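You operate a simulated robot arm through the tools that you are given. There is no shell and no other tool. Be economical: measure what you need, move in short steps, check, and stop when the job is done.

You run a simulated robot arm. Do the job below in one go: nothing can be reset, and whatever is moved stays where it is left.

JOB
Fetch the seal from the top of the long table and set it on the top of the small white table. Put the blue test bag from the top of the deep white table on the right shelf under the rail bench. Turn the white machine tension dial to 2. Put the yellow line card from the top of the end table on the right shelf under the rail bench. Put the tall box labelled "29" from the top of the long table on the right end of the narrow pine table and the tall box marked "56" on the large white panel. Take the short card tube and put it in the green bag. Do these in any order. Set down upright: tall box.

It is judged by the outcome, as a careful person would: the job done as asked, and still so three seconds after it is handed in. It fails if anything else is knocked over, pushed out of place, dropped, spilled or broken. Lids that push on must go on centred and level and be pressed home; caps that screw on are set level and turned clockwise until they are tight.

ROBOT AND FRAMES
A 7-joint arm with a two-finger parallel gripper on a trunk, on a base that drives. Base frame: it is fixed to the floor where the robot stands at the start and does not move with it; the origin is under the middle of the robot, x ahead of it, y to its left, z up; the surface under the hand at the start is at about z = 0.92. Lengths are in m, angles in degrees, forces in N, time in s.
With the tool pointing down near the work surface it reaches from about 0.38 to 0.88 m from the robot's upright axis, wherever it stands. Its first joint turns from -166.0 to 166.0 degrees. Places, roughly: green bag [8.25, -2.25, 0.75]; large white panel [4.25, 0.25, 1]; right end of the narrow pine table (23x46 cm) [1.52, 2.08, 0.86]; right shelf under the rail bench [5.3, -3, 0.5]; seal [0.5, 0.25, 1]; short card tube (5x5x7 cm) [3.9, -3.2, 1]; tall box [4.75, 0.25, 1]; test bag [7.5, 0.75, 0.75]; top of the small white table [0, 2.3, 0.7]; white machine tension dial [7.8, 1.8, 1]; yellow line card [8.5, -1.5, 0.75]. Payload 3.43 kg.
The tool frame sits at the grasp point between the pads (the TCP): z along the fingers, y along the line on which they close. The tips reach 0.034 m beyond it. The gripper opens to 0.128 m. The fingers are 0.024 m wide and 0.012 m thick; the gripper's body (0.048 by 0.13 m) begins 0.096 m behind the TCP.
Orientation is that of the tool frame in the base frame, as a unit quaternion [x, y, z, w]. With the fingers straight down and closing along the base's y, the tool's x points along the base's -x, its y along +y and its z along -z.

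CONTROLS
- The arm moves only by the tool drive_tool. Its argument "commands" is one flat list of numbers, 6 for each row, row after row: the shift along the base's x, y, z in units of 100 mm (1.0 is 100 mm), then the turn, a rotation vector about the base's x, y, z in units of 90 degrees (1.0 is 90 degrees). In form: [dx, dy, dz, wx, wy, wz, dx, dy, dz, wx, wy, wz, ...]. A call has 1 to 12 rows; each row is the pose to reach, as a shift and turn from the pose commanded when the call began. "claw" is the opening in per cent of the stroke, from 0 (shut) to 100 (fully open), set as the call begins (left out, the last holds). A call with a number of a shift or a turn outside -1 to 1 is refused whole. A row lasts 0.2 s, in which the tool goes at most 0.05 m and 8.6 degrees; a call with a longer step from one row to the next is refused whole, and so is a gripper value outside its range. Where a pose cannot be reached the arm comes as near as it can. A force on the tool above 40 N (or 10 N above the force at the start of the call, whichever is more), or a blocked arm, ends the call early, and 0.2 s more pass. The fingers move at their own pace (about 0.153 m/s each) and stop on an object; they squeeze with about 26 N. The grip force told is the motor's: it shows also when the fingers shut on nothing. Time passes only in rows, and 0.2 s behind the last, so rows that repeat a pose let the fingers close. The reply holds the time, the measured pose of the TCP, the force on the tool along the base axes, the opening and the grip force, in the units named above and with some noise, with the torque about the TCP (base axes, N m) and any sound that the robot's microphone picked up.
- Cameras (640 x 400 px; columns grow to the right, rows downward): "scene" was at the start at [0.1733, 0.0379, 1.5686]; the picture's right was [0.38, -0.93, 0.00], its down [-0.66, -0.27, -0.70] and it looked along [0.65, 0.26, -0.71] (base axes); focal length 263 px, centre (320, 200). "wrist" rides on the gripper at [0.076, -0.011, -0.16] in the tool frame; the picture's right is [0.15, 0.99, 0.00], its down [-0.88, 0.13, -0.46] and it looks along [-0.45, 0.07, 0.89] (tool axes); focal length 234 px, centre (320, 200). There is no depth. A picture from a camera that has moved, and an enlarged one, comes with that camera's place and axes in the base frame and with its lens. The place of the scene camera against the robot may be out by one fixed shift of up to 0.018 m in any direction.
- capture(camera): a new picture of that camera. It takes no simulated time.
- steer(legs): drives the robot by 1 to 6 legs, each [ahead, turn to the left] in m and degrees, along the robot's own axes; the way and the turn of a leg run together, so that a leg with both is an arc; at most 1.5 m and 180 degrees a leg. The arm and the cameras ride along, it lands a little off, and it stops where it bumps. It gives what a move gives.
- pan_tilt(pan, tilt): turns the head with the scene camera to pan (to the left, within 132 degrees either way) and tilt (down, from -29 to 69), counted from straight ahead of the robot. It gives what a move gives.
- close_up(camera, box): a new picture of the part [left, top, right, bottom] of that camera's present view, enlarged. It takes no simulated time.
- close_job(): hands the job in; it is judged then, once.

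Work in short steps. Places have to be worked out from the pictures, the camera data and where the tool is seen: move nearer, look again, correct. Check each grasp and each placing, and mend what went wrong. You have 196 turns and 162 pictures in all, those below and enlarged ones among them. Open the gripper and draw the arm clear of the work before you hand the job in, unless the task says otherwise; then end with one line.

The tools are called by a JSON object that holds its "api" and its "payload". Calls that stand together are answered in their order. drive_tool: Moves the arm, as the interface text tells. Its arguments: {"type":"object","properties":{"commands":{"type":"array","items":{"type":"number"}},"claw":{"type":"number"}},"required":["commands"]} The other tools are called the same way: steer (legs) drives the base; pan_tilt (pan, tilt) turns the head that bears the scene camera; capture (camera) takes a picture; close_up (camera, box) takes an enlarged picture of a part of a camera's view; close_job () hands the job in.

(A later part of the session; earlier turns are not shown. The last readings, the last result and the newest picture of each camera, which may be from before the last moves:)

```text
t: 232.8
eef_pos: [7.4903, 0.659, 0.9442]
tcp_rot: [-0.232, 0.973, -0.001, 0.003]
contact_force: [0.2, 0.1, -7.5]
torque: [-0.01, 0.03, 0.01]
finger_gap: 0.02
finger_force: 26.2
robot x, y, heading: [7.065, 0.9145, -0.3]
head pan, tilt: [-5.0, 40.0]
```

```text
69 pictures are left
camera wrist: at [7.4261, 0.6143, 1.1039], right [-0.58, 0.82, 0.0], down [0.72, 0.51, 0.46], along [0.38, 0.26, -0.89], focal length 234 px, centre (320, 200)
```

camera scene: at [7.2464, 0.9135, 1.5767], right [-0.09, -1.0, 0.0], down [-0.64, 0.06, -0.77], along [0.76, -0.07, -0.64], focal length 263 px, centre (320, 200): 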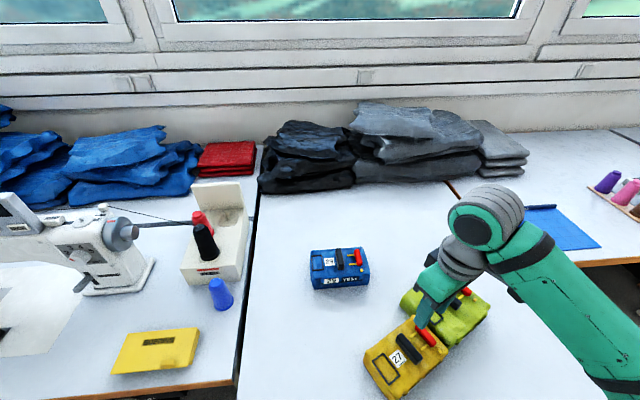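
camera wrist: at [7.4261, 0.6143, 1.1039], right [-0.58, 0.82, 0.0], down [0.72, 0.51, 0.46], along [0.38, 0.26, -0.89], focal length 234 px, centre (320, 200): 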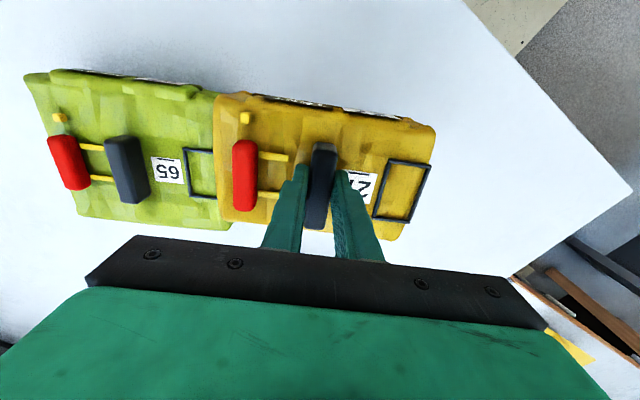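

Lifted cleanly (bag top is about 0.85, higher than I assumed). I carry it back to [7.453, 0.905], turning it -22.7°.

{"api": "drive_tool", "payload": {"commands": [0, 0.3, 0.2, 0, 0, 0, -0.1, 0.7, 0.2, 0, 0, 0, -0.2, 1, 0.2, 0, 0, -0.08]}}

{"api": "drive_tool", "payload": {"commands": [0, 0.3, 0, 0, 0, -0.06, -0.1, 0.7, 0, 0, 0, -0.12, -0.17, 1, 0, 0, 0, -0.172]}}

{"api": "drive_tool", "payload": {"commands": [0, 0.3, 0, 0, 0, 0, 0, 0.46, -0.2, 0, 0, 0, 0, 0.46, -0.5, 0, 0, 0]}}

{"api": "capture", "payload": {"camera": "scene"}}

{"api": "capture", "payload": {"camera": "wrist"}}

```text
t: 233.6
eef_pos: [7.4715, 0.7593, 0.9638]
tcp_rot: [-0.17, 0.986, -0.002, 0.004]
contact_force: [-0.3, -0.5, -9.2]
torque: [-0.01, 0.01, -0.02]
finger_gap: 0.0198
finger_force: 26.2
robot x, y, heading: [7.0645, 0.9123, -0.2]
head pan, tilt: [-5.0, 40.0]
```

```text
t: 234.4
eef_pos: [7.4524, 0.8607, 0.9644]
tcp_rot: [-0.034, 0.999, -0.002, 0.002]
contact_force: [-0.8, 0.3, -9.2]
torque: [0.05, 0.0, -0.02]
finger_gap: 0.02
finger_force: 26.2
robot x, y, heading: [7.0667, 0.9149, -0.5]
head pan, tilt: [-5.0, 40.0]
```

```text
t: 235.2
eef_pos: [7.4541, 0.9063, 0.9136]
tcp_rot: [-0.036, 0.999, -0.002, 0.003]
contact_force: [0.0, -0.2, -8.6]
torque: [-0.01, 0.01, 0.02]
finger_gap: 0.0199
finger_force: 26.7
robot x, y, heading: [7.0653, 0.9154, -0.4]
head pan, tilt: [-5.0, 40.0]
```

```text
68 pictures are left
camera scene: at [7.2467, 0.9135, 1.5766], right [-0.09, -1.0, 0.0], down [-0.64, 0.06, -0.77], along [0.76, -0.07, -0.64], focal length 263 px, centre (320, 200)
```

scene: 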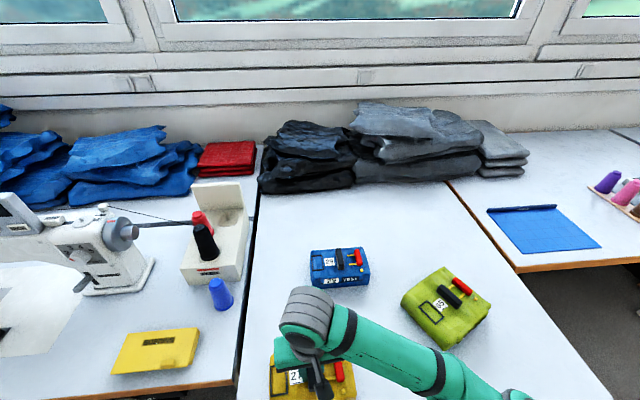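

```text
67 pictures are left
camera wrist: at [7.3774, 0.8897, 1.0736], right [-0.22, 0.98, 0.0], down [0.87, 0.19, 0.46], along [0.45, 0.1, -0.89], focal length 234 px, centre (320, 200)
```

wrist: 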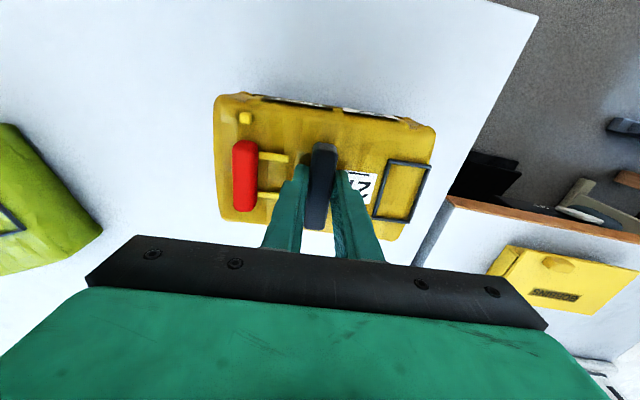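

Position matches the earlier picture within a centimetre (I nudge +5 mm in y). I set it down.

{"api": "drive_tool", "payload": {"commands": [0, 0.05, -0.1, 0, 0, 0, 0, 0.05, -0.2, 0, 0, 0, 0, 0.05, -0.27, 0, 0, 0, 0, 0.05, -0.3, 0, 0, 0]}}

{"api": "drive_tool", "payload": {"commands": [0, 0, 0, 0, 0, 0, 0, 0, 0, 0, 0, 0], "claw": 36}}

{"api": "drive_tool", "payload": {"commands": [0, 0, 0.4, 0, 0, 0, 0, 0, 0.8, 0, 0, 0, 0, 0, 1, 0, 0, 0]}}

{"api": "drive_tool", "payload": {"commands": [0, 0, 0.4, 0, 0, 0, 0, 0, 0.8, 0, 0, 0, 0, 0, 1, 0, 0, 0]}}

{"api": "capture", "payload": {"camera": "wrist"}}

{"api": "capture", "payload": {"camera": "scene"}}

```text
t: 236.2
eef_pos: [7.4535, 0.9108, 0.8842]
tcp_rot: [-0.035, 0.999, -0.002, 0.004]
contact_force: [-2.5, 0.2, 21.5]
torque: [0.38, 0.4, 0.04]
finger_gap: 0.0197
finger_force: 26.0
robot x, y, heading: [7.0638, 0.9131, -0.4]
head pan, tilt: [-5.0, 40.0]
```

```text
t: 236.8
eef_pos: [7.4541, 0.9103, 0.8847]
tcp_rot: [-0.036, 0.999, -0.001, 0.005]
contact_force: [6.0, -7.1, 38.1]
torque: [0.66, 0.28, -0.29]
finger_gap: 0.0416
finger_force: 0.1
robot x, y, heading: [7.0653, 0.9139, -0.3]
head pan, tilt: [-5.0, 40.0]
```

```text
t: 237.6
eef_pos: [7.4514, 0.9104, 0.9839]
tcp_rot: [-0.036, 0.999, -0.002, 0.003]
contact_force: [0.1, 0.5, -0.6]
torque: [0.02, 0.01, -0.03]
finger_gap: 0.046
finger_force: 0.1
robot x, y, heading: [7.064, 0.9151, -0.4]
head pan, tilt: [-5.0, 40.0]
```

```text
t: 238.4
eef_pos: [7.4532, 0.9103, 1.0834]
tcp_rot: [-0.035, 0.999, -0.001, 0.004]
contact_force: [-0.6, 0.5, -0.6]
torque: [0.01, 0.0, -0.01]
finger_gap: 0.0459
finger_force: 0.1
robot x, y, heading: [7.0618, 0.9185, -0.3]
head pan, tilt: [-5.0, 40.0]
```

```text
66 pictures are left
camera wrist: at [7.377, 0.8939, 1.2428], right [-0.22, 0.98, 0.0], down [0.87, 0.19, 0.46], along [0.45, 0.1, -0.89], focal length 234 px, centre (320, 200)
```

wrist: 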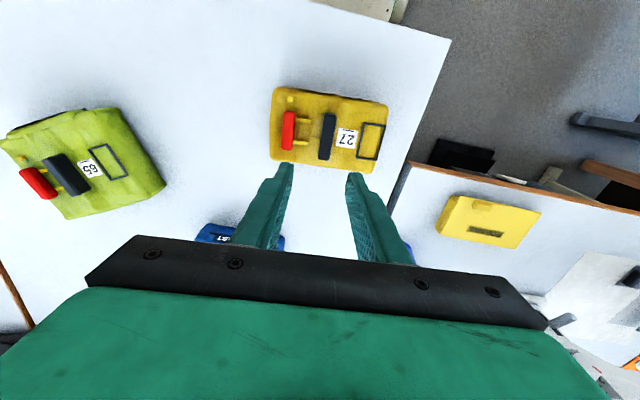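

```text
65 pictures are left
camera scene: at [7.2465, 0.9135, 1.5766], right [-0.09, -1.0, 0.0], down [-0.64, 0.06, -0.77], along [0.76, -0.07, -0.64], focal length 263 px, centre (320, 200)
```

scene: 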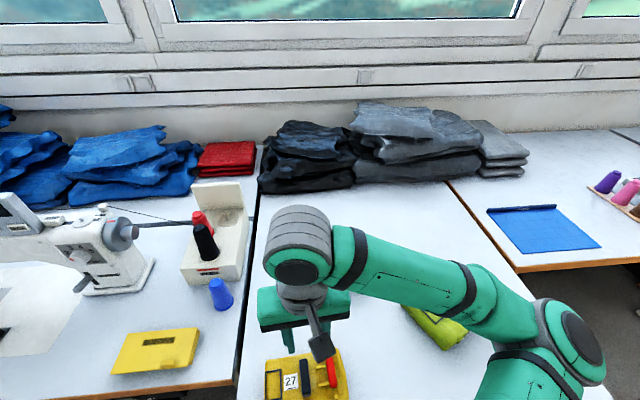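

Yellow is back in place. Now green (65): handle about [7.61, 0.49], turned about 26.5°, original handle [7.534, 0.6115] at about -1°. I move above it with the tool turned.

{"api": "drive_tool", "payload": {"commands": [0.1, -0.3, 0.2, 0, 0, 0.06, 0.2, -0.7, 0.3, 0, 0, 0.12, 0.4, -1, 0.4, 0, 0, 0.18]}}

{"api": "drive_tool", "payload": {"commands": [0.1, -0.4, 0, 0, 0, 0.07, 0.2, -0.8, 0, 0, 0, 0.07, 0.4, -1, 0, 0, 0, 0.07]}}

{"api": "drive_tool", "payload": {"commands": [0.1, -0.4, 0, 0, 0, 0, 0.2, -0.8, 0, 0, 0, 0, 0.4, -1, 0, 0, 0, 0]}}

{"api": "drive_tool", "payload": {"commands": [0.1, -0.4, 0, 0, 0, 0, 0.2, -0.8, 0, 0, 0, 0, 0.3, -1, 0, 0, 0, 0]}}

{"api": "capture", "payload": {"camera": "wrist"}}

```text
t: 239.2
eef_pos: [7.4926, 0.8095, 1.1219]
tcp_rot: [-0.176, 0.984, -0.001, 0.004]
contact_force: [0.4, 0.2, -0.4]
torque: [-0.03, 0.02, 0.0]
finger_gap: 0.0461
finger_force: 0.1
robot x, y, heading: [7.0631, 0.9161, -0.5]
head pan, tilt: [-5.0, 40.0]
```

```text
t: 240.0
eef_pos: [7.5331, 0.7091, 1.1232]
tcp_rot: [-0.231, 0.973, -0.001, 0.005]
contact_force: [-1.4, -0.7, -0.1]
torque: [0.01, -0.01, 0.0]
finger_gap: 0.046
finger_force: 0.0
robot x, y, heading: [7.0619, 0.9177, -0.5]
head pan, tilt: [-5.0, 40.0]
```

```text
t: 240.8
eef_pos: [7.5719, 0.6094, 1.1243]
tcp_rot: [-0.231, 0.973, 0.0, 0.004]
contact_force: [0.3, -0.6, 0.0]
torque: [-0.01, 0.0, 0.0]
finger_gap: 0.0462
finger_force: 0.1
robot x, y, heading: [7.0647, 0.9188, -0.4]
head pan, tilt: [-5.0, 40.0]
```

```text
t: 241.6
eef_pos: [7.6021, 0.5093, 1.1242]
tcp_rot: [-0.23, 0.973, -0.001, 0.003]
contact_force: [0.3, 0.3, 0.0]
torque: [0.01, 0.01, -0.02]
finger_gap: 0.0462
finger_force: 0.0
robot x, y, heading: [7.0643, 0.9136, -0.7]
head pan, tilt: [-5.0, 40.0]
```

```text
64 pictures are left
camera wrist: at [7.5387, 0.4652, 1.2841], right [-0.57, 0.82, -0.01], down [0.73, 0.51, 0.46], along [0.38, 0.26, -0.89], focal length 234 px, centre (320, 200)
```

wrist: 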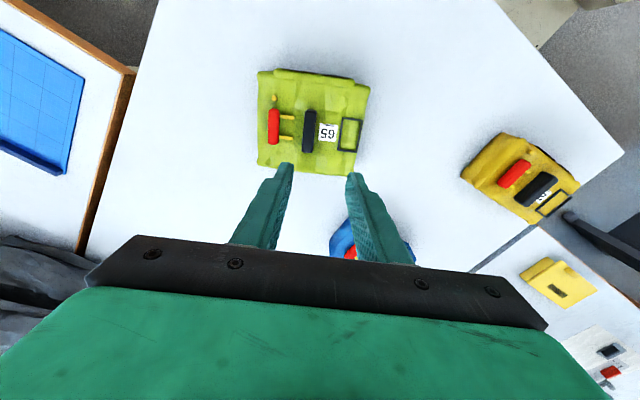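

Handle at [7.612, 0.494]. I centre and lower, then creep to contact.

{"api": "drive_tool", "payload": {"commands": [0.1, -0.15, -0.2, 0, 0, 0, 0.1, -0.15, -0.6, 0, 0, 0, 0.1, -0.15, -1, 0, 0, 0]}}

{"api": "drive_tool", "payload": {"commands": [0, 0, -0.4, 0, 0, 0, 0, 0, -0.8, 0, 0, 0]}}

{"api": "capture", "payload": {"camera": "wrist"}}

```text
t: 242.4
eef_pos: [7.6142, 0.4956, 1.0243]
tcp_rot: [-0.23, 0.973, -0.002, 0.003]
contact_force: [-0.2, -0.1, 0.5]
torque: [0.01, -0.01, -0.01]
finger_gap: 0.0461
finger_force: 0.0
robot x, y, heading: [7.0599, 0.9133, -0.6]
head pan, tilt: [-5.0, 40.0]
```

```text
t: 243.0
eef_pos: [7.6134, 0.495, 0.9439]
tcp_rot: [-0.23, 0.973, -0.001, 0.004]
contact_force: [-0.6, 0.4, 0.7]
torque: [0.02, -0.01, -0.01]
finger_gap: 0.046
finger_force: 0.1
robot x, y, heading: [7.0635, 0.9114, -0.4]
head pan, tilt: [-5.0, 40.0]
```

```text
63 pictures are left
camera wrist: at [7.5493, 0.4512, 1.104], right [-0.57, 0.82, -0.01], down [0.73, 0.51, 0.46], along [0.38, 0.26, -0.89], focal length 234 px, centre (320, 200)
```

wrist: 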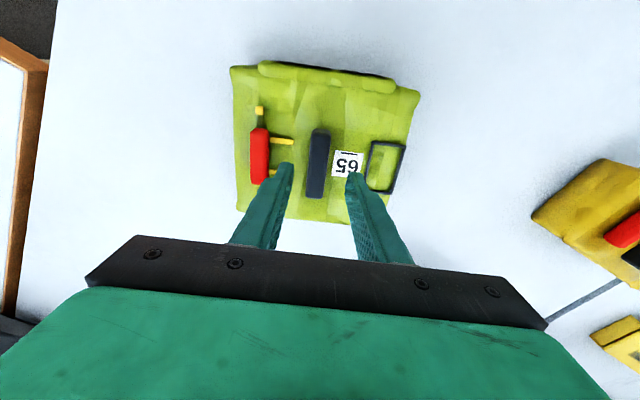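

Centred. I lower by about 55 mm with stop on contact, close and lift.

{"api": "drive_tool", "payload": {"commands": [0, 0, -0.2, 0, 0, 0, 0, 0, -0.4, 0, 0, 0, 0, 0, -0.5, 0, 0, 0, 0, 0, -0.56, 0, 0, 0]}}

{"api": "drive_tool", "payload": {"commands": [0, 0, 0, 0, 0, 0, 0, 0, 0, 0, 0, 0], "claw": 0}}

{"api": "drive_tool", "payload": {"commands": [0, 0, 0.3, 0, 0, 0, 0, 0, 0.6, 0, 0, 0]}}

{"api": "capture", "payload": {"camera": "wrist"}}

```text
t: 244.0
eef_pos: [7.6144, 0.4944, 0.8868]
tcp_rot: [-0.23, 0.973, -0.001, 0.004]
contact_force: [0.2, 0.3, 0.0]
torque: [0.01, 0.02, -0.03]
finger_gap: 0.0461
finger_force: 0.0
robot x, y, heading: [7.0598, 0.914, -0.2]
head pan, tilt: [-5.0, 40.0]
```

```text
t: 244.6
eef_pos: [7.6126, 0.4949, 0.887]
tcp_rot: [-0.23, 0.973, 0.0, 0.003]
contact_force: [-0.9, -0.2, 0.2]
torque: [0.13, 0.12, 0.51]
finger_gap: 0.0197
finger_force: 26.2
robot x, y, heading: [7.0648, 0.9139, -0.4]
head pan, tilt: [-5.0, 40.0]
```

```text
t: 245.2
eef_pos: [7.6147, 0.4948, 0.9461]
tcp_rot: [-0.229, 0.973, 0.0, 0.003]
contact_force: [0.6, -0.3, -12.9]
torque: [-0.02, 0.07, 0.01]
finger_gap: 0.0201
finger_force: 25.9
robot x, y, heading: [7.0643, 0.9157, -0.7]
head pan, tilt: [-5.0, 40.0]
```

```text
62 pictures are left
camera wrist: at [7.5502, 0.4505, 1.1062], right [-0.57, 0.82, 0.0], down [0.73, 0.51, 0.46], along [0.38, 0.26, -0.89], focal length 234 px, centre (320, 200)
```

wrist: 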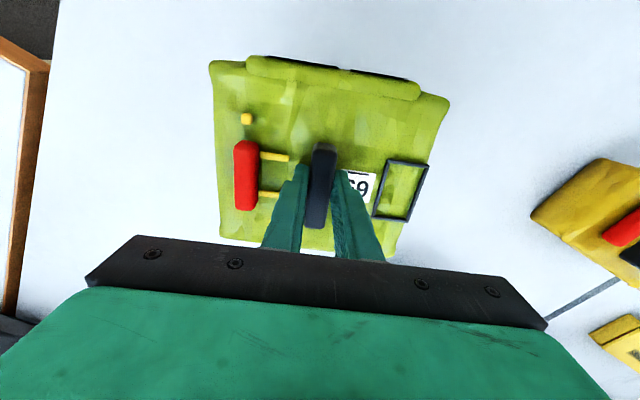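

Held. I carry it to [7.534, 0.612], turn it -27.5° and set it down.

{"api": "drive_tool", "payload": {"commands": [-0.2, 0.3, 0.1, 0, 0, -0.08, -0.4, 0.6, 0.1, 0, 0, -0.16, -0.6, 0.8, 0.1, 0, 0, -0.24, -0.8, 1, 0.1, 0, 0, -0.305]}}

{"api": "drive_tool", "payload": {"commands": [0, 0.17, 0, 0, 0, 0, 0, 0.17, -0.3, 0, 0, 0, 0, 0.17, -0.3, 0, 0, 0]}}

{"api": "capture", "payload": {"camera": "scene"}}

```text
t: 246.2
eef_pos: [7.5335, 0.5951, 0.9588]
tcp_rot: [0.009, 1.0, -0.002, 0.004]
contact_force: [1.2, 0.2, -13.0]
torque: [0.03, 0.09, -0.02]
finger_gap: 0.0198
finger_force: 26.5
robot x, y, heading: [7.0657, 0.914, -0.3]
head pan, tilt: [-5.0, 40.0]
```

```text
t: 247.0
eef_pos: [7.5329, 0.6129, 0.9282]
tcp_rot: [0.009, 1.0, -0.002, 0.003]
contact_force: [-0.7, -0.5, -12.1]
torque: [0.01, 0.07, -0.01]
finger_gap: 0.02
finger_force: 25.8
robot x, y, heading: [7.0644, 0.9137, -0.3]
head pan, tilt: [-5.0, 40.0]
```

```text
61 pictures are left
camera scene: at [7.2467, 0.9133, 1.5766], right [-0.09, -1.0, 0.0], down [-0.64, 0.06, -0.77], along [0.76, -0.07, -0.64], focal length 263 px, centre (320, 200)
```

scene: 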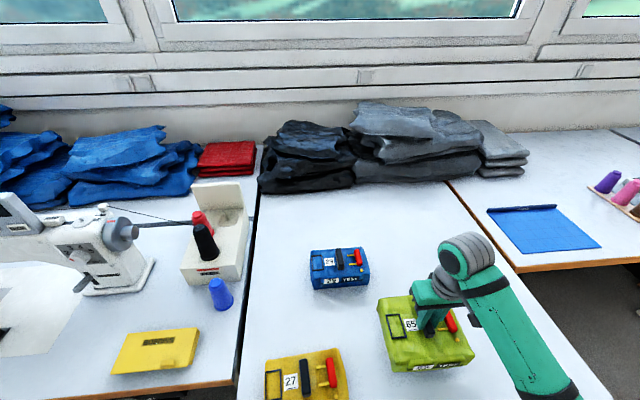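

Matches the original view. I lower to contact and release.

{"api": "drive_tool", "payload": {"commands": [0, 0, -0.2, 0, 0, 0, 0, 0, -0.35, 0, 0, 0, 0, 0, -0.4, 0, 0, 0, 0, 0, -0.42, 0, 0, 0]}}

{"api": "drive_tool", "payload": {"commands": [0, 0, 0, 0, 0, 0, 0, 0, 0, 0, 0, 0], "claw": 36}}

{"api": "drive_tool", "payload": {"commands": [0, 0, 0.4, 0, 0, 0, 0, 0, 0.8, 0, 0, 0, 0, 0, 1, 0, 0, 0]}}

{"api": "drive_tool", "payload": {"commands": [0.1, 0.2, 0.3, 0, 0, 0, 0.4, 0.4, 0.5, 0, 0, 0, 0.7, 0.7, 0.6, 0, 0, 0, 1, 1, 0.6, 0, 0, 0]}}

{"api": "drive_tool", "payload": {"commands": [0.3, 0.2, 0, 0, 0, 0, 0.7, 0.4, 0, 0, 0, 0, 1, 0.6, 0, 0, 0, 0]}}

{"api": "capture", "payload": {"camera": "wrist"}}

{"api": "capture", "payload": {"camera": "scene"}}

```text
t: 248.0
eef_pos: [7.5346, 0.6106, 0.8877]
tcp_rot: [0.008, 1.0, -0.003, 0.004]
contact_force: [0.7, -0.9, 14.8]
torque: [0.6, 0.61, 0.07]
finger_gap: 0.0197
finger_force: 25.9
robot x, y, heading: [7.0638, 0.9133, -0.4]
head pan, tilt: [-5.0, 40.0]
```

```text
t: 248.6
eef_pos: [7.5326, 0.6119, 0.8851]
tcp_rot: [0.008, 1.0, -0.002, 0.004]
contact_force: [-0.2, 0.4, 0.5]
torque: [-0.01, -0.03, 0.0]
finger_gap: 0.0463
finger_force: 0.0
robot x, y, heading: [7.0616, 0.9175, -0.5]
head pan, tilt: [-5.0, 40.0]
```

```text
t: 249.4
eef_pos: [7.5331, 0.6124, 0.9858]
tcp_rot: [0.008, 1.0, -0.002, 0.005]
contact_force: [0.3, 0.0, 0.1]
torque: [0.0, 0.01, 0.03]
finger_gap: 0.046
finger_force: 0.2
robot x, y, heading: [7.061, 0.919, -0.1]
head pan, tilt: [-5.0, 40.0]
```

```text
t: 250.4
eef_pos: [7.6332, 0.7105, 1.0462]
tcp_rot: [0.009, 1.0, -0.002, 0.003]
contact_force: [-0.2, -0.2, -0.1]
torque: [0.02, -0.03, -0.02]
finger_gap: 0.0463
finger_force: 0.1
robot x, y, heading: [7.0635, 0.9143, -0.6]
head pan, tilt: [-5.0, 40.0]
```

```text
t: 251.2
eef_pos: [7.7327, 0.7705, 1.0477]
tcp_rot: [0.009, 1.0, -0.002, 0.004]
contact_force: [-0.5, -0.5, 0.6]
torque: [0.05, -0.02, 0.0]
finger_gap: 0.0462
finger_force: 0.1
robot x, y, heading: [7.0645, 0.9141, -0.5]
head pan, tilt: [-5.0, 40.0]
```

```text
60 pictures are left
camera wrist: at [7.656, 0.761, 1.2066], right [-0.13, 0.99, -0.01], down [0.88, 0.12, 0.46], along [0.46, 0.05, -0.89], focal length 234 px, centre (320, 200)
```

wrist: 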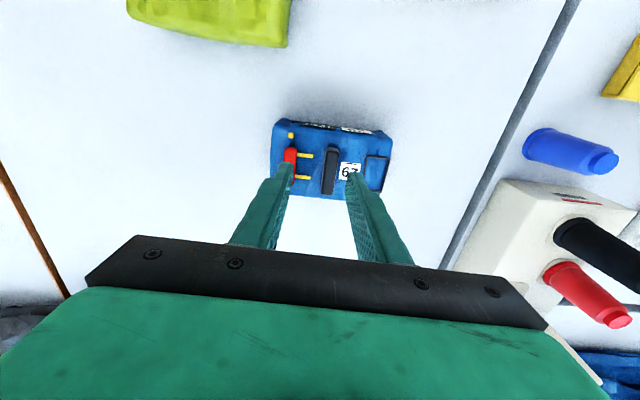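

```text
59 pictures are left
camera scene: at [7.2461, 0.9131, 1.5767], right [-0.1, -1.0, 0.0], down [-0.64, 0.06, -0.77], along [0.76, -0.07, -0.64], focal length 263 px, centre (320, 200)
```

scene: 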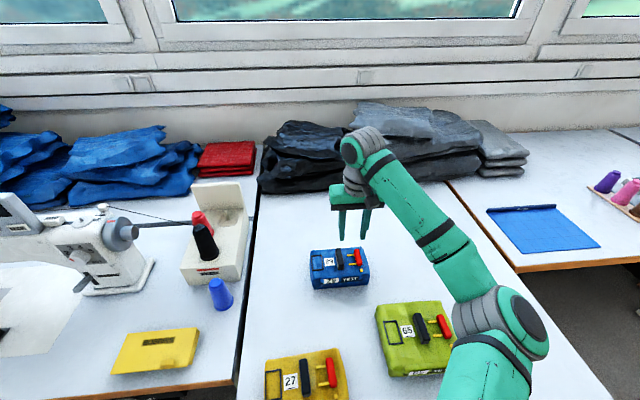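

Both bags restored. Now the blue bag: handle at about [7.776, 0.787]. I centre and lower partway.

{"api": "drive_tool", "payload": {"commands": [0.2, 0.1, -0.2, 0, 0, 0, 0.43, 0.16, -0.5, 0, 0, 0, 0.43, 0.16, -0.9, 0, 0, 0, 0.43, 0.16, -1, 0, 0, 0]}}

{"api": "capture", "payload": {"camera": "wrist"}}

```text
t: 252.2
eef_pos: [7.7781, 0.7885, 0.9451]
tcp_rot: [0.008, 1.0, -0.003, 0.004]
contact_force: [0.9, 0.0, -0.1]
torque: [0.02, 0.01, 0.03]
finger_gap: 0.0459
finger_force: 0.0
robot x, y, heading: [7.0633, 0.9163, -0.2]
head pan, tilt: [-5.0, 40.0]
```

```text
58 pictures are left
camera wrist: at [7.6993, 0.7785, 1.105], right [-0.13, 0.99, -0.01], down [0.88, 0.12, 0.46], along [0.46, 0.06, -0.89], focal length 234 px, centre (320, 200)
```

wrist: 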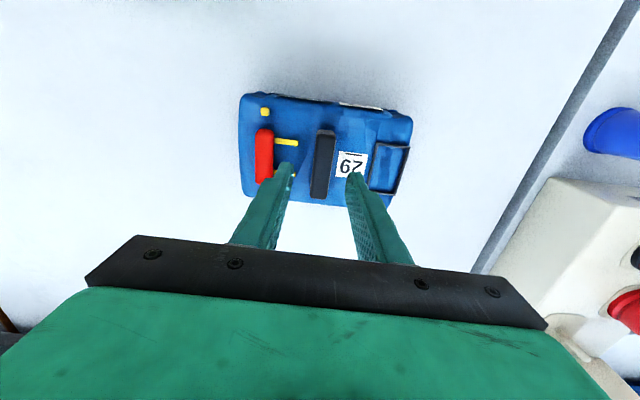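

For shelf insertion I need the tool tilted forward at the grasp. The elbow is now high on the right; I raise and tilt in two stages while watching the elbow.

{"api": "drive_tool", "payload": {"commands": [-0.2, 0, 0.4, 0, 0, 0, -0.5, 0, 0.8, 0, 0, 0, -0.8, 0, 1, 0, 0, 0, -0.8, 0, 1, 0, -0.09, 0, -0.8, 0, 1, 0, -0.18, 0, -0.8, 0, 1, 0, -0.27, 0]}}

{"api": "capture", "payload": {"camera": "scene"}}

```text
t: 253.6
eef_pos: [7.6958, 0.7884, 1.0453]
tcp_rot: [0.008, 0.977, 0.0, 0.214]
contact_force: [-0.1, -0.2, 0.3]
torque: [0.02, 0.0, 0.01]
finger_gap: 0.046
finger_force: 0.0
robot x, y, heading: [7.0624, 0.9133, -0.4]
head pan, tilt: [-5.0, 40.0]
```

```text
57 pictures are left
camera scene: at [7.2465, 0.9135, 1.5766], right [-0.09, -1.0, 0.0], down [-0.64, 0.06, -0.77], along [0.76, -0.07, -0.64], focal length 263 px, centre (320, 200)
```

scene: 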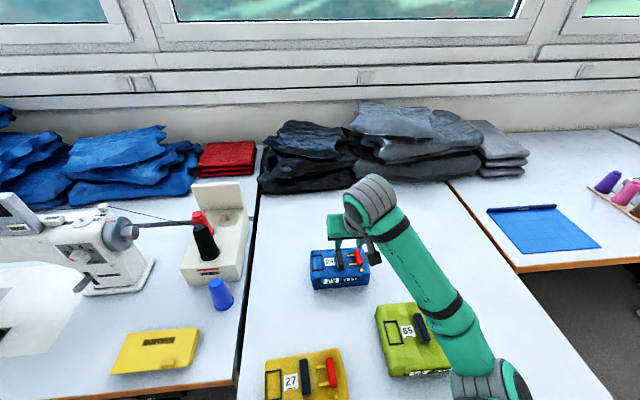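

Tilting drops the elbow because the base is so near. I raise, back the base 0.2 m so the arm is stretched, then extend again and look.

{"api": "drive_tool", "payload": {"commands": [0, 0, 0.4, 0, 0, 0, 0, 0, 0.8, 0, 0, 0, 0, 0, 1, 0, 0, 0]}}

{"api": "steer", "payload": {"legs": [[-0.2, 0]]}}

{"api": "drive_tool", "payload": {"commands": [0.4, 0, 0, 0, -0.05, 0, 0.8, 0, 0, 0, -0.1, 0, 1, 0, 0, 0, -0.17, 0]}}

{"api": "drive_tool", "payload": {"commands": [0.4, 0, 0, 0, -0.03, 0, 0.8, 0, 0, 0, -0.07, 0, 1, 0, 0, 0, -0.1, 0]}}

{"api": "capture", "payload": {"camera": "scene"}}

```text
t: 254.4
eef_pos: [7.6966, 0.7897, 1.146]
tcp_rot: [0.009, 0.977, -0.001, 0.214]
contact_force: [-0.2, 0.7, -0.6]
torque: [-0.01, 0.02, -0.01]
finger_gap: 0.0459
finger_force: 0.0
robot x, y, heading: [7.0631, 0.9158, -0.7]
head pan, tilt: [-5.0, 40.0]
```

```text
t: 256.0
eef_pos: [7.494, 0.7909, 1.145]
tcp_rot: [0.008, 0.977, 0.001, 0.213]
contact_force: [0.7, 1.5, -0.5]
torque: [-0.01, -0.02, -0.01]
finger_gap: 0.046
finger_force: 0.0
robot x, y, heading: [6.8602, 0.9197, -0.2]
head pan, tilt: [-5.0, 40.0]
```

```text
t: 256.8
eef_pos: [7.5949, 0.7902, 1.1457]
tcp_rot: [0.007, 0.94, 0.001, 0.342]
contact_force: [0.6, 0.6, 0.3]
torque: [0.0, -0.01, 0.03]
finger_gap: 0.046
finger_force: 0.1
robot x, y, heading: [6.8608, 0.9174, -0.4]
head pan, tilt: [-5.0, 40.0]
```

```text
t: 257.6
eef_pos: [7.6959, 0.7907, 1.1462]
tcp_rot: [0.008, 0.91, 0.002, 0.415]
contact_force: [-0.4, 0.3, 0.5]
torque: [0.01, 0.02, 0.0]
finger_gap: 0.0461
finger_force: 0.1
robot x, y, heading: [6.8634, 0.9165, -0.4]
head pan, tilt: [-5.0, 40.0]
```

```text
56 pictures are left
camera scene: at [7.0452, 0.915, 1.5767], right [-0.09, -1.0, 0.0], down [-0.64, 0.06, -0.77], along [0.76, -0.07, -0.64], focal length 263 px, centre (320, 200)
```

scene: 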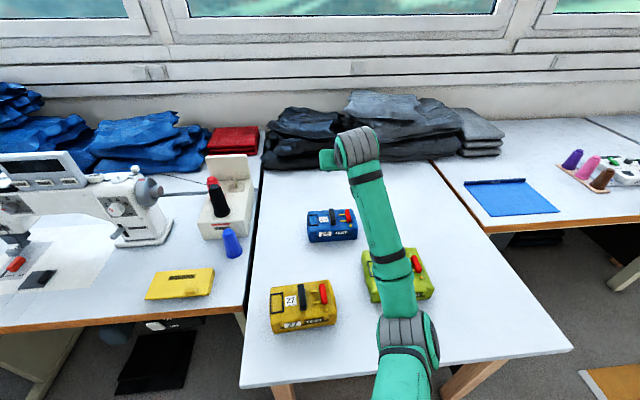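

The forearm would still pass low over the green bag. Better: pick the blue bag with the tool vertical (safe), set it at the clear front-right part of this table, and take it tilted there. I turn the hand back to vertical.

{"api": "drive_tool", "payload": {"commands": [-0.15, 0, 0, 0, 0.09, 0, -0.3, 0, 0, 0, 0.18, 0, -0.45, 0, 0, 0, 0.27, 0, -0.6, 0, 0, 0, 0.36, 0, -0.75, 0, 0, 0, 0.45, 0, -0.9, 0, 0, 0, 0.545, 0, -0.9, 0, 0, 0, 0.545, 0]}}

{"api": "steer", "payload": {"legs": [[0.19, 0]]}}

{"api": "capture", "payload": {"camera": "wrist"}}

```text
t: 259.2
eef_pos: [7.6047, 0.7902, 1.146]
tcp_rot: [0.008, 1.0, -0.002, -0.003]
contact_force: [-0.3, -0.5, -0.4]
torque: [0.0, 0.02, 0.03]
finger_gap: 0.0461
finger_force: 0.1
robot x, y, heading: [6.8623, 0.9157, -0.4]
head pan, tilt: [-5.0, 40.0]
```

```text
t: 260.7
eef_pos: [7.7962, 0.7879, 1.1455]
tcp_rot: [0.009, 1.0, -0.002, -0.001]
contact_force: [0.8, 0.4, 0.5]
torque: [-0.02, 0.01, -0.01]
finger_gap: 0.0464
finger_force: 0.1
robot x, y, heading: [7.0548, 0.9151, -0.6]
head pan, tilt: [-5.0, 40.0]
```

```text
55 pictures are left
camera wrist: at [7.72, 0.7788, 1.3067], right [-0.13, 0.99, 0.0], down [0.88, 0.12, 0.45], along [0.45, 0.06, -0.89], focal length 234 px, centre (320, 200)
```

wrist: 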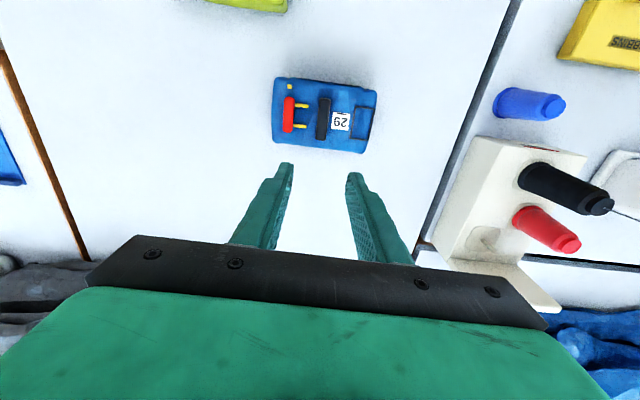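

I lower onto the handle at [7.778, 0.790], close and lift.

{"api": "drive_tool", "payload": {"commands": [-0.18, 0.02, -0.3, 0, 0, 0, -0.18, 0.02, -0.7, 0, 0, 0, -0.18, 0.02, -1, 0, 0, 0]}}

{"api": "drive_tool", "payload": {"commands": [0, 0, -0.4, 0, 0, 0, 0, 0, -0.8, 0, 0, 0, 0, 0, -1, 0, 0, 0]}}

{"api": "drive_tool", "payload": {"commands": [0, 0, -0.2, 0, 0, 0, 0, 0, -0.4, 0, 0, 0, 0, 0, -0.54, 0, 0, 0, 0, 0, -0.58, 0, 0, 0]}}

{"api": "drive_tool", "payload": {"commands": [0, 0, 0, 0, 0, 0, 0, 0, 0, 0, 0, 0], "claw": 0}}

{"api": "drive_tool", "payload": {"commands": [0, 0, 0.3, 0, 0, 0, 0, 0, 0.7, 0, 0, 0, 0, 0, 1, 0, 0, 0]}}

{"api": "capture", "payload": {"camera": "wrist"}}

```text
t: 261.5
eef_pos: [7.7763, 0.7893, 1.0471]
tcp_rot: [0.008, 1.0, -0.003, 0.001]
contact_force: [-0.5, 0.2, -0.2]
torque: [-0.04, -0.02, -0.03]
finger_gap: 0.0459
finger_force: 0.1
robot x, y, heading: [7.0534, 0.9163, -0.6]
head pan, tilt: [-5.0, 40.0]
```

```text
t: 262.3
eef_pos: [7.7772, 0.7914, 0.9455]
tcp_rot: [0.007, 1.0, -0.001, 0.0]
contact_force: [0.1, 0.6, -0.8]
torque: [0.03, -0.01, -0.02]
finger_gap: 0.0463
finger_force: 0.0
robot x, y, heading: [7.0499, 0.9149, -0.4]
head pan, tilt: [-5.0, 40.0]
```

```text
t: 263.3
eef_pos: [7.7763, 0.7906, 0.8879]
tcp_rot: [0.008, 1.0, -0.003, -0.001]
contact_force: [-0.6, -0.3, 0.4]
torque: [-0.01, 0.01, -0.01]
finger_gap: 0.0461
finger_force: 0.1
robot x, y, heading: [7.0522, 0.9123, -0.8]
head pan, tilt: [-5.0, 40.0]
```

```text
t: 263.9
eef_pos: [7.7783, 0.7917, 0.8876]
tcp_rot: [0.008, 1.0, -0.002, -0.001]
contact_force: [-0.9, 1.0, 0.9]
torque: [0.37, -0.18, 0.27]
finger_gap: 0.0198
finger_force: 26.8
robot x, y, heading: [7.0521, 0.9163, -0.2]
head pan, tilt: [-5.0, 40.0]
```

```text
t: 264.7
eef_pos: [7.7781, 0.7901, 0.9889]
tcp_rot: [0.008, 1.0, -0.002, -0.002]
contact_force: [-0.5, 0.7, -8.9]
torque: [-0.01, 0.03, -0.04]
finger_gap: 0.0196
finger_force: 26.0
robot x, y, heading: [7.0545, 0.9146, -0.4]
head pan, tilt: [-5.0, 40.0]
```

```text
54 pictures are left
camera wrist: at [7.7026, 0.7807, 1.1488], right [-0.13, 0.99, 0.0], down [0.88, 0.12, 0.45], along [0.45, 0.06, -0.89], focal length 234 px, centre (320, 200)
```

wrist: 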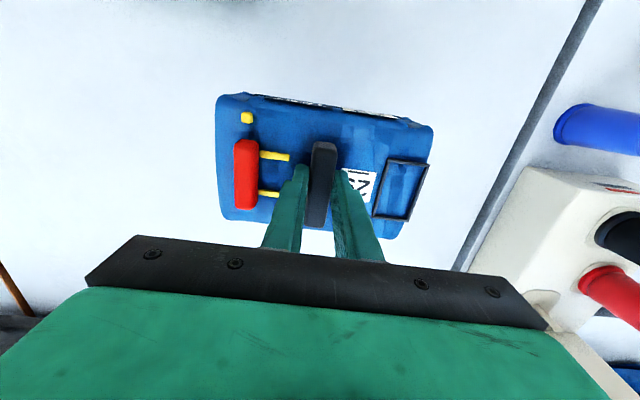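

Blue bag held. I raise it, back off, and shift to stand in front of the table's clear right part (y≈0.3).

{"api": "drive_tool", "payload": {"commands": [0, 0, 0.4, 0, 0, 0, 0, 0, 0.8, 0, 0, 0, 0, 0, 1, 0, 0, 0]}}

{"api": "steer", "payload": {"legs": [[-0.42, 0], [0, -90], [0.62, 0], [0, 90]]}}

{"api": "pan_tilt", "payload": {"pan": 0, "tilt": 45}}

{"api": "capture", "payload": {"camera": "scene"}}

```text
t: 265.5
eef_pos: [7.7787, 0.7914, 1.0884]
tcp_rot: [0.008, 1.0, -0.001, 0.0]
contact_force: [-1.0, 0.9, -10.2]
torque: [0.01, 0.05, 0.03]
finger_gap: 0.0198
finger_force: 26.2
robot x, y, heading: [7.0536, 0.9144, -0.4]
head pan, tilt: [-5.0, 40.0]
```

```text
t: 279.8
eef_pos: [7.3633, 0.175, 1.0873]
tcp_rot: [0.009, 1.0, -0.002, -0.001]
contact_force: [-0.5, 0.2, -9.7]
torque: [0.05, 0.07, 0.0]
finger_gap: 0.0198
finger_force: 25.9
robot x, y, heading: [6.6375, 0.3002, -0.7]
head pan, tilt: [-5.0, 40.0]
```

```text
t: 280.4
eef_pos: [7.3624, 0.1743, 1.087]
tcp_rot: [0.01, 1.0, -0.002, 0.0]
contact_force: [0.4, -0.1, -9.5]
torque: [0.01, 0.08, -0.02]
finger_gap: 0.0198
finger_force: 26.0
robot x, y, heading: [6.6387, 0.3029, -0.6]
head pan, tilt: [0.0, 45.0]
```

```text
53 pictures are left
camera scene: at [6.8181, 0.3062, 1.5694], right [-0.01, -1.0, 0.0], down [-0.71, 0.01, -0.71], along [0.71, -0.01, -0.71], focal length 263 px, centre (320, 200)
```

scene: 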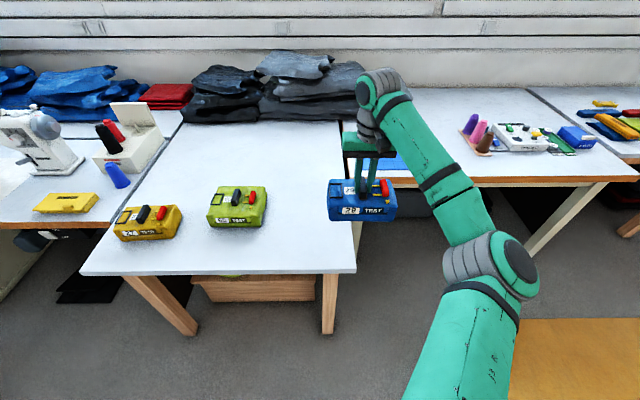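

Free area y 0.18–0.50 by the front. I set the bag at [7.40, 0.335].

{"api": "drive_tool", "payload": {"commands": [0.1, 0.4, 0, 0, 0, 0, 0.2, 0.8, 0, 0, 0, 0, 0.4, 1, 0, 0, 0, 0]}}

{"api": "drive_tool", "payload": {"commands": [0, 0.4, 0, 0, 0, 0, 0, 0.61, -0.3, 0, 0, 0, 0, 0.61, -0.7, 0, 0, 0, 0, 0.61, -1, 0, 0, 0]}}

{"api": "drive_tool", "payload": {"commands": [0, 0, -0.4, 0, 0, 0, 0, 0, -0.8, 0, 0, 0, 0, 0, -0.92, 0, 0, 0, 0, 0, -0.97, 0, 0, 0, 0, 0, -1, 0, 0, 0]}}

{"api": "capture", "payload": {"camera": "scene"}}

```text
t: 281.2
eef_pos: [7.403, 0.275, 1.0898]
tcp_rot: [0.01, 1.0, -0.001, -0.001]
contact_force: [-0.2, -0.7, -7.8]
torque: [0.06, 0.02, -0.01]
finger_gap: 0.0198
finger_force: 25.9
robot x, y, heading: [6.6349, 0.3008, -0.4]
head pan, tilt: [0.0, 45.0]
```

```text
t: 282.2
eef_pos: [7.4026, 0.3354, 0.9869]
tcp_rot: [0.01, 1.0, -0.002, -0.001]
contact_force: [-0.3, -0.3, -7.9]
torque: [0.0, 0.04, -0.01]
finger_gap: 0.0196
finger_force: 25.5
robot x, y, heading: [6.6396, 0.3008, -0.6]
head pan, tilt: [0.0, 45.0]
```

```text
t: 283.4
eef_pos: [7.4034, 0.3369, 0.8882]
tcp_rot: [0.009, 1.0, -0.001, -0.001]
contact_force: [-1.5, -0.6, -3.9]
torque: [0.42, 0.32, 0.09]
finger_gap: 0.0197
finger_force: 26.2
robot x, y, heading: [6.6376, 0.3005, -0.8]
head pan, tilt: [0.0, 45.0]
```

```text
52 pictures are left
camera scene: at [6.8179, 0.3064, 1.5694], right [-0.01, -1.0, 0.0], down [-0.71, 0.01, -0.71], along [0.71, -0.01, -0.71], focal length 263 px, centre (320, 200)
```

scene: 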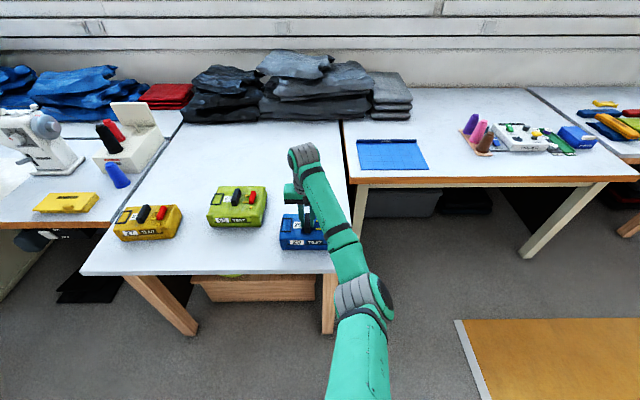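

Bag is on the table. I release, rise, back the base 0.12 m, then tilt the hand 45° while extending.

{"api": "drive_tool", "payload": {"commands": [0, 0, 0, 0, 0, 0, 0, 0, 0, 0, 0, 0], "claw": 36}}

{"api": "drive_tool", "payload": {"commands": [0, 0, 0.4, 0, 0, 0, 0, 0, 0.8, 0, 0, 0, -0.3, 0, 1, 0, 0, 0]}}

{"api": "drive_tool", "payload": {"commands": [0, 0, 0.4, 0, 0, 0, 0, 0, 0.8, 0, 0, 0]}}

{"api": "steer", "payload": {"legs": [[-0.12, 0]]}}

{"api": "drive_tool", "payload": {"commands": [0.1, 0, 0, 0, -0.09, 0, 0.2, 0, 0, 0, -0.18, 0, 0.3, 0, 0, 0, -0.27, 0, 0.4, 0, 0, 0, -0.36, 0, 0.5, 0, 0, 0, -0.45, 0, 0.6, 0, 0, 0, -0.5, 0, 0.6, 0, 0, 0, -0.5, 0]}}

{"api": "capture", "payload": {"camera": "scene"}}

{"api": "capture", "payload": {"camera": "wrist"}}

```text
t: 284.0
eef_pos: [7.4038, 0.3362, 0.8874]
tcp_rot: [0.01, 1.0, -0.002, -0.001]
contact_force: [0.4, -0.2, 0.1]
torque: [0.02, -0.01, 0.03]
finger_gap: 0.0462
finger_force: 0.1
robot x, y, heading: [6.6399, 0.2995, -0.9]
head pan, tilt: [0.0, 45.0]
```

```text
t: 284.8
eef_pos: [7.3717, 0.3367, 0.9888]
tcp_rot: [0.008, 1.0, -0.002, -0.002]
contact_force: [1.0, 0.9, 0.0]
torque: [0.01, 0.01, 0.02]
finger_gap: 0.0459
finger_force: 0.0
robot x, y, heading: [6.6376, 0.3038, -0.2]
head pan, tilt: [0.0, 45.0]
```

```text
t: 285.4
eef_pos: [7.3726, 0.3369, 1.0685]
tcp_rot: [0.009, 1.0, -0.002, -0.001]
contact_force: [0.1, -0.2, 0.7]
torque: [0.0, 0.03, 0.0]
finger_gap: 0.0457
finger_force: 0.0
robot x, y, heading: [6.6376, 0.2968, -0.5]
head pan, tilt: [0.0, 45.0]
```

```text
t: 286.7
eef_pos: [7.2499, 0.3383, 1.0688]
tcp_rot: [0.009, 1.0, -0.002, -0.001]
contact_force: [-0.6, 0.0, 0.0]
torque: [0.04, 0.01, 0.03]
finger_gap: 0.0461
finger_force: 0.1
robot x, y, heading: [6.5186, 0.3032, -0.5]
head pan, tilt: [0.0, 45.0]
```

```text
t: 288.3
eef_pos: [7.312, 0.3382, 1.0689]
tcp_rot: [0.009, 0.924, 0.002, 0.383]
contact_force: [0.7, -0.7, 0.5]
torque: [0.02, -0.02, 0.0]
finger_gap: 0.0456
finger_force: 0.1
robot x, y, heading: [6.5151, 0.3051, -0.6]
head pan, tilt: [0.0, 45.0]
```

```text
51 pictures are left
camera scene: at [6.6961, 0.3076, 1.5694], right [-0.01, -1.0, 0.0], down [-0.71, 0.01, -0.71], along [0.71, -0.01, -0.71], focal length 263 px, centre (320, 200)
```

scene: 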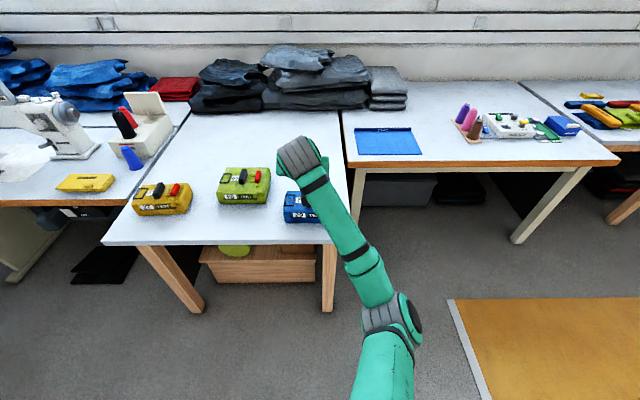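

```text
50 pictures are left
camera wrist: at [7.1441, 0.328, 1.129], right [-0.09, 0.99, -0.09], down [0.3, 0.12, 0.95], along [0.95, 0.05, -0.31], focal length 234 px, centre (320, 200)
```

wrist: 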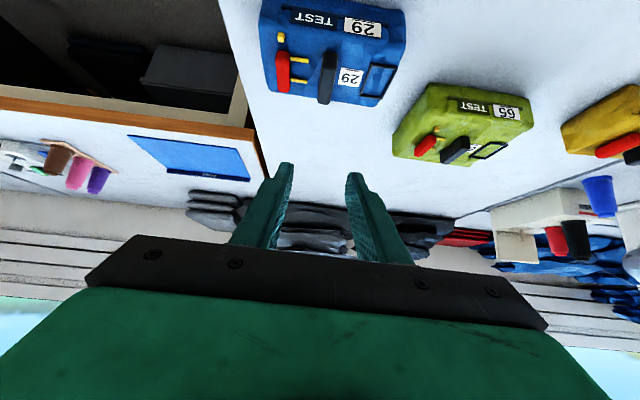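

Elbow is clear of the table. I bring the fingers over the handle (7.4035, 0.3365) in steps.

{"api": "drive_tool", "payload": {"commands": [0.3, 0, -0.3, 0, 0, 0, 0.6, -0.02, -0.6, 0, 0, 0, 0.77, -0.02, -0.9, 0, 0, 0, 0.77, -0.02, -1, 0, 0, 0]}}

{"api": "drive_tool", "payload": {"commands": [0, 0, -0.3, 0, 0, 0, 0, 0, -0.45, 0, 0, 0]}}

{"api": "capture", "payload": {"camera": "wrist"}}

{"api": "capture", "payload": {"camera": "scene"}}

```text
t: 289.3
eef_pos: [7.3885, 0.3361, 0.9672]
tcp_rot: [0.009, 0.924, 0.001, 0.382]
contact_force: [-0.5, -0.3, -0.1]
torque: [-0.02, -0.01, -0.01]
finger_gap: 0.0462
finger_force: 0.1
robot x, y, heading: [6.5176, 0.2991, -0.5]
head pan, tilt: [0.0, 45.0]
```

```text
t: 289.9
eef_pos: [7.3889, 0.336, 0.9244]
tcp_rot: [0.009, 0.924, 0.001, 0.381]
contact_force: [-0.5, 0.4, 0.0]
torque: [0.0, 0.01, 0.03]
finger_gap: 0.0462
finger_force: 0.0
robot x, y, heading: [6.5154, 0.3021, -0.6]
head pan, tilt: [0.0, 45.0]
```

```text
49 pictures are left
camera wrist: at [7.2213, 0.3264, 0.9841], right [-0.09, 0.99, -0.09], down [0.3, 0.12, 0.95], along [0.95, 0.06, -0.31], focal length 234 px, centre (320, 200)
```

wrist: 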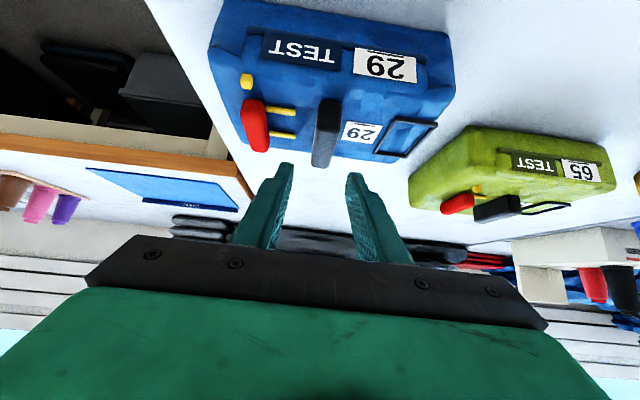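

```text
48 pictures are left
camera scene: at [6.6961, 0.3076, 1.5694], right [-0.01, -1.0, 0.0], down [-0.71, 0.01, -0.71], along [0.71, -0.01, -0.71], focal length 263 px, centre (320, 200)
```

scene: 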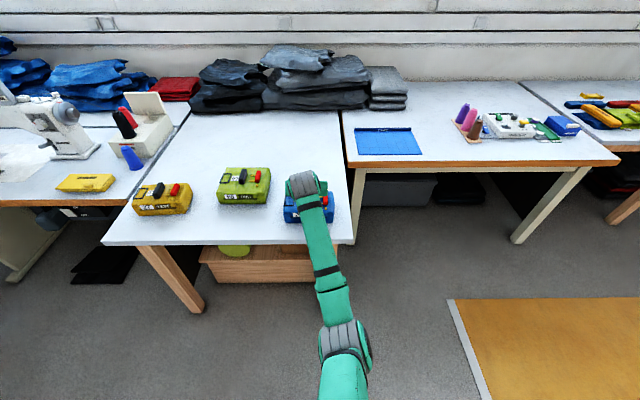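

Good alignment. Final lowering, grip and small lift.

{"api": "drive_tool", "payload": {"commands": [0, 0, -0.2, 0, 0, 0, 0, 0, -0.34, 0, 0, 0, 0, 0, -0.39, 0, 0, 0]}}

{"api": "drive_tool", "payload": {"commands": [0, 0, 0, 0, 0, 0, 0, 0, 0, 0, 0, 0], "claw": 0}}

{"api": "drive_tool", "payload": {"commands": [0, 0, 0.3, 0, 0, 0, 0, 0, 0.7, 0, 0, 0, 0, 0, 1, 0, 0, 0]}}

{"api": "capture", "payload": {"camera": "wrist"}}

{"api": "close_up", "payload": {"camera": "scene", "box": [240, 120, 400, 260]}}

```text
t: 290.7
eef_pos: [7.3878, 0.3358, 0.8845]
tcp_rot: [0.009, 0.924, 0.002, 0.382]
contact_force: [-0.3, -0.4, 0.0]
torque: [-0.01, -0.04, 0.01]
finger_gap: 0.0461
finger_force: 0.1
robot x, y, heading: [6.517, 0.3051, -0.7]
head pan, tilt: [0.0, 45.0]
```

```text
t: 291.3
eef_pos: [7.3868, 0.3362, 0.8849]
tcp_rot: [0.009, 0.924, 0.002, 0.382]
contact_force: [-1.9, 1.4, -0.4]
torque: [-0.63, -0.31, -0.12]
finger_gap: 0.0198
finger_force: 26.1
robot x, y, heading: [6.5179, 0.3022, -0.6]
head pan, tilt: [0.0, 45.0]
```

```text
t: 292.1
eef_pos: [7.3893, 0.3356, 0.983]
tcp_rot: [0.009, 0.924, 0.002, 0.381]
contact_force: [-0.4, -0.7, -8.9]
torque: [0.01, 0.21, -0.01]
finger_gap: 0.0197
finger_force: 26.1
robot x, y, heading: [6.5152, 0.3004, -0.4]
head pan, tilt: [0.0, 45.0]
```

```text
47 pictures are left
camera wrist: at [7.2215, 0.3262, 1.0438], right [-0.09, 0.99, -0.09], down [0.31, 0.12, 0.94], along [0.95, 0.05, -0.31], focal length 234 px, centre (320, 200)
```

wrist: 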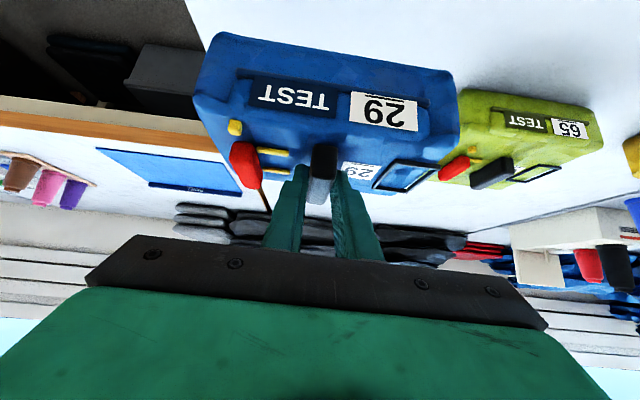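

```text
2.86 times, centred on (320, 190) of scene
camera zoom: at [6.6965, 0.3077, 1.5693], right [-0.01, -1.0, 0.0], down [-0.71, 0.01, -0.71], along [0.71, -0.01, -0.71], focal length 751 px, centre (320, 229)
```

zoom: 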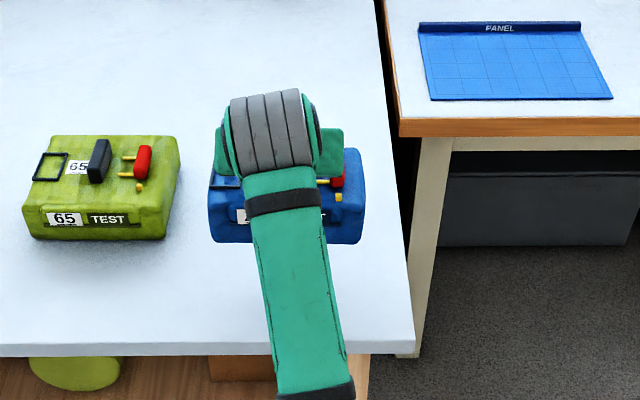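

The bag hangs level with the tool at 45°. I raise it a little, back off and drive toward the rail bench, stopping at a viewing distance.

{"api": "drive_tool", "payload": {"commands": [0, 0, 0.4, 0, 0, 0, 0, 0, 0.8, 0, 0, 0]}}

{"api": "steer", "payload": {"legs": [[-0.25, 0], [0, -90], [1.4, 0], [0, -45], [0.8, 0], [0, 45]]}}

{"api": "pan_tilt", "payload": {"pan": 0, "tilt": 38}}

{"api": "capture", "payload": {"camera": "scene"}}

```text
t: 292.7
eef_pos: [7.3878, 0.3369, 1.0638]
tcp_rot: [0.008, 0.924, 0.002, 0.381]
contact_force: [0.0, 0.1, -9.0]
torque: [0.01, 0.18, 0.0]
finger_gap: 0.0196
finger_force: 25.5
robot x, y, heading: [6.5138, 0.3047, -0.4]
head pan, tilt: [0.0, 45.0]
```

```text
t: 314.0
eef_pos: [5.6928, -2.5331, 1.0643]
tcp_rot: [0.662, 0.645, -0.27, 0.27]
contact_force: [-0.9, -0.4, -7.5]
torque: [0.25, -0.04, 0.03]
finger_gap: 0.0197
finger_force: 25.8
robot x, y, heading: [5.6603, -1.6613, -90.8]
head pan, tilt: [0.0, 45.0]
```

```text
t: 314.7
eef_pos: [5.6927, -2.5332, 1.064]
tcp_rot: [0.663, 0.645, -0.269, 0.27]
contact_force: [-0.1, -0.4, -8.8]
torque: [0.22, 0.0, 0.01]
finger_gap: 0.02
finger_force: 25.6
robot x, y, heading: [5.6631, -1.6606, -90.8]
head pan, tilt: [0.0, 38.0]
```

```text
45 pictures are left
camera scene: at [5.6543, -1.8455, 1.5795], right [-1.0, 0.01, 0.0], down [0.01, 0.62, -0.79], along [-0.01, -0.79, -0.62], focal length 263 px, centre (320, 200)
```

scene: 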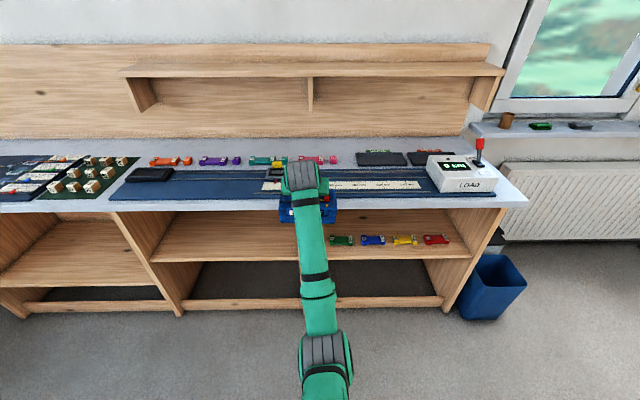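

The right bay holds four small clips near the front of its shelf. I zoom to measure the free space.

{"api": "close_up", "payload": {"camera": "scene", "box": [280, 180, 540, 330]}}

```text
2.46 times, centred on (410, 255) of scene
camera zoom: at [5.6543, -1.8455, 1.5795], right [-1.0, 0.01, 0.0], down [0.01, 0.62, -0.79], along [-0.01, -0.79, -0.62], focal length 647 px, centre (98, 65)
```

zoom: 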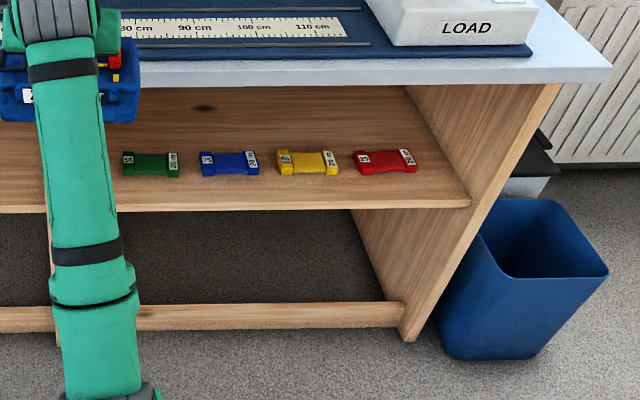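

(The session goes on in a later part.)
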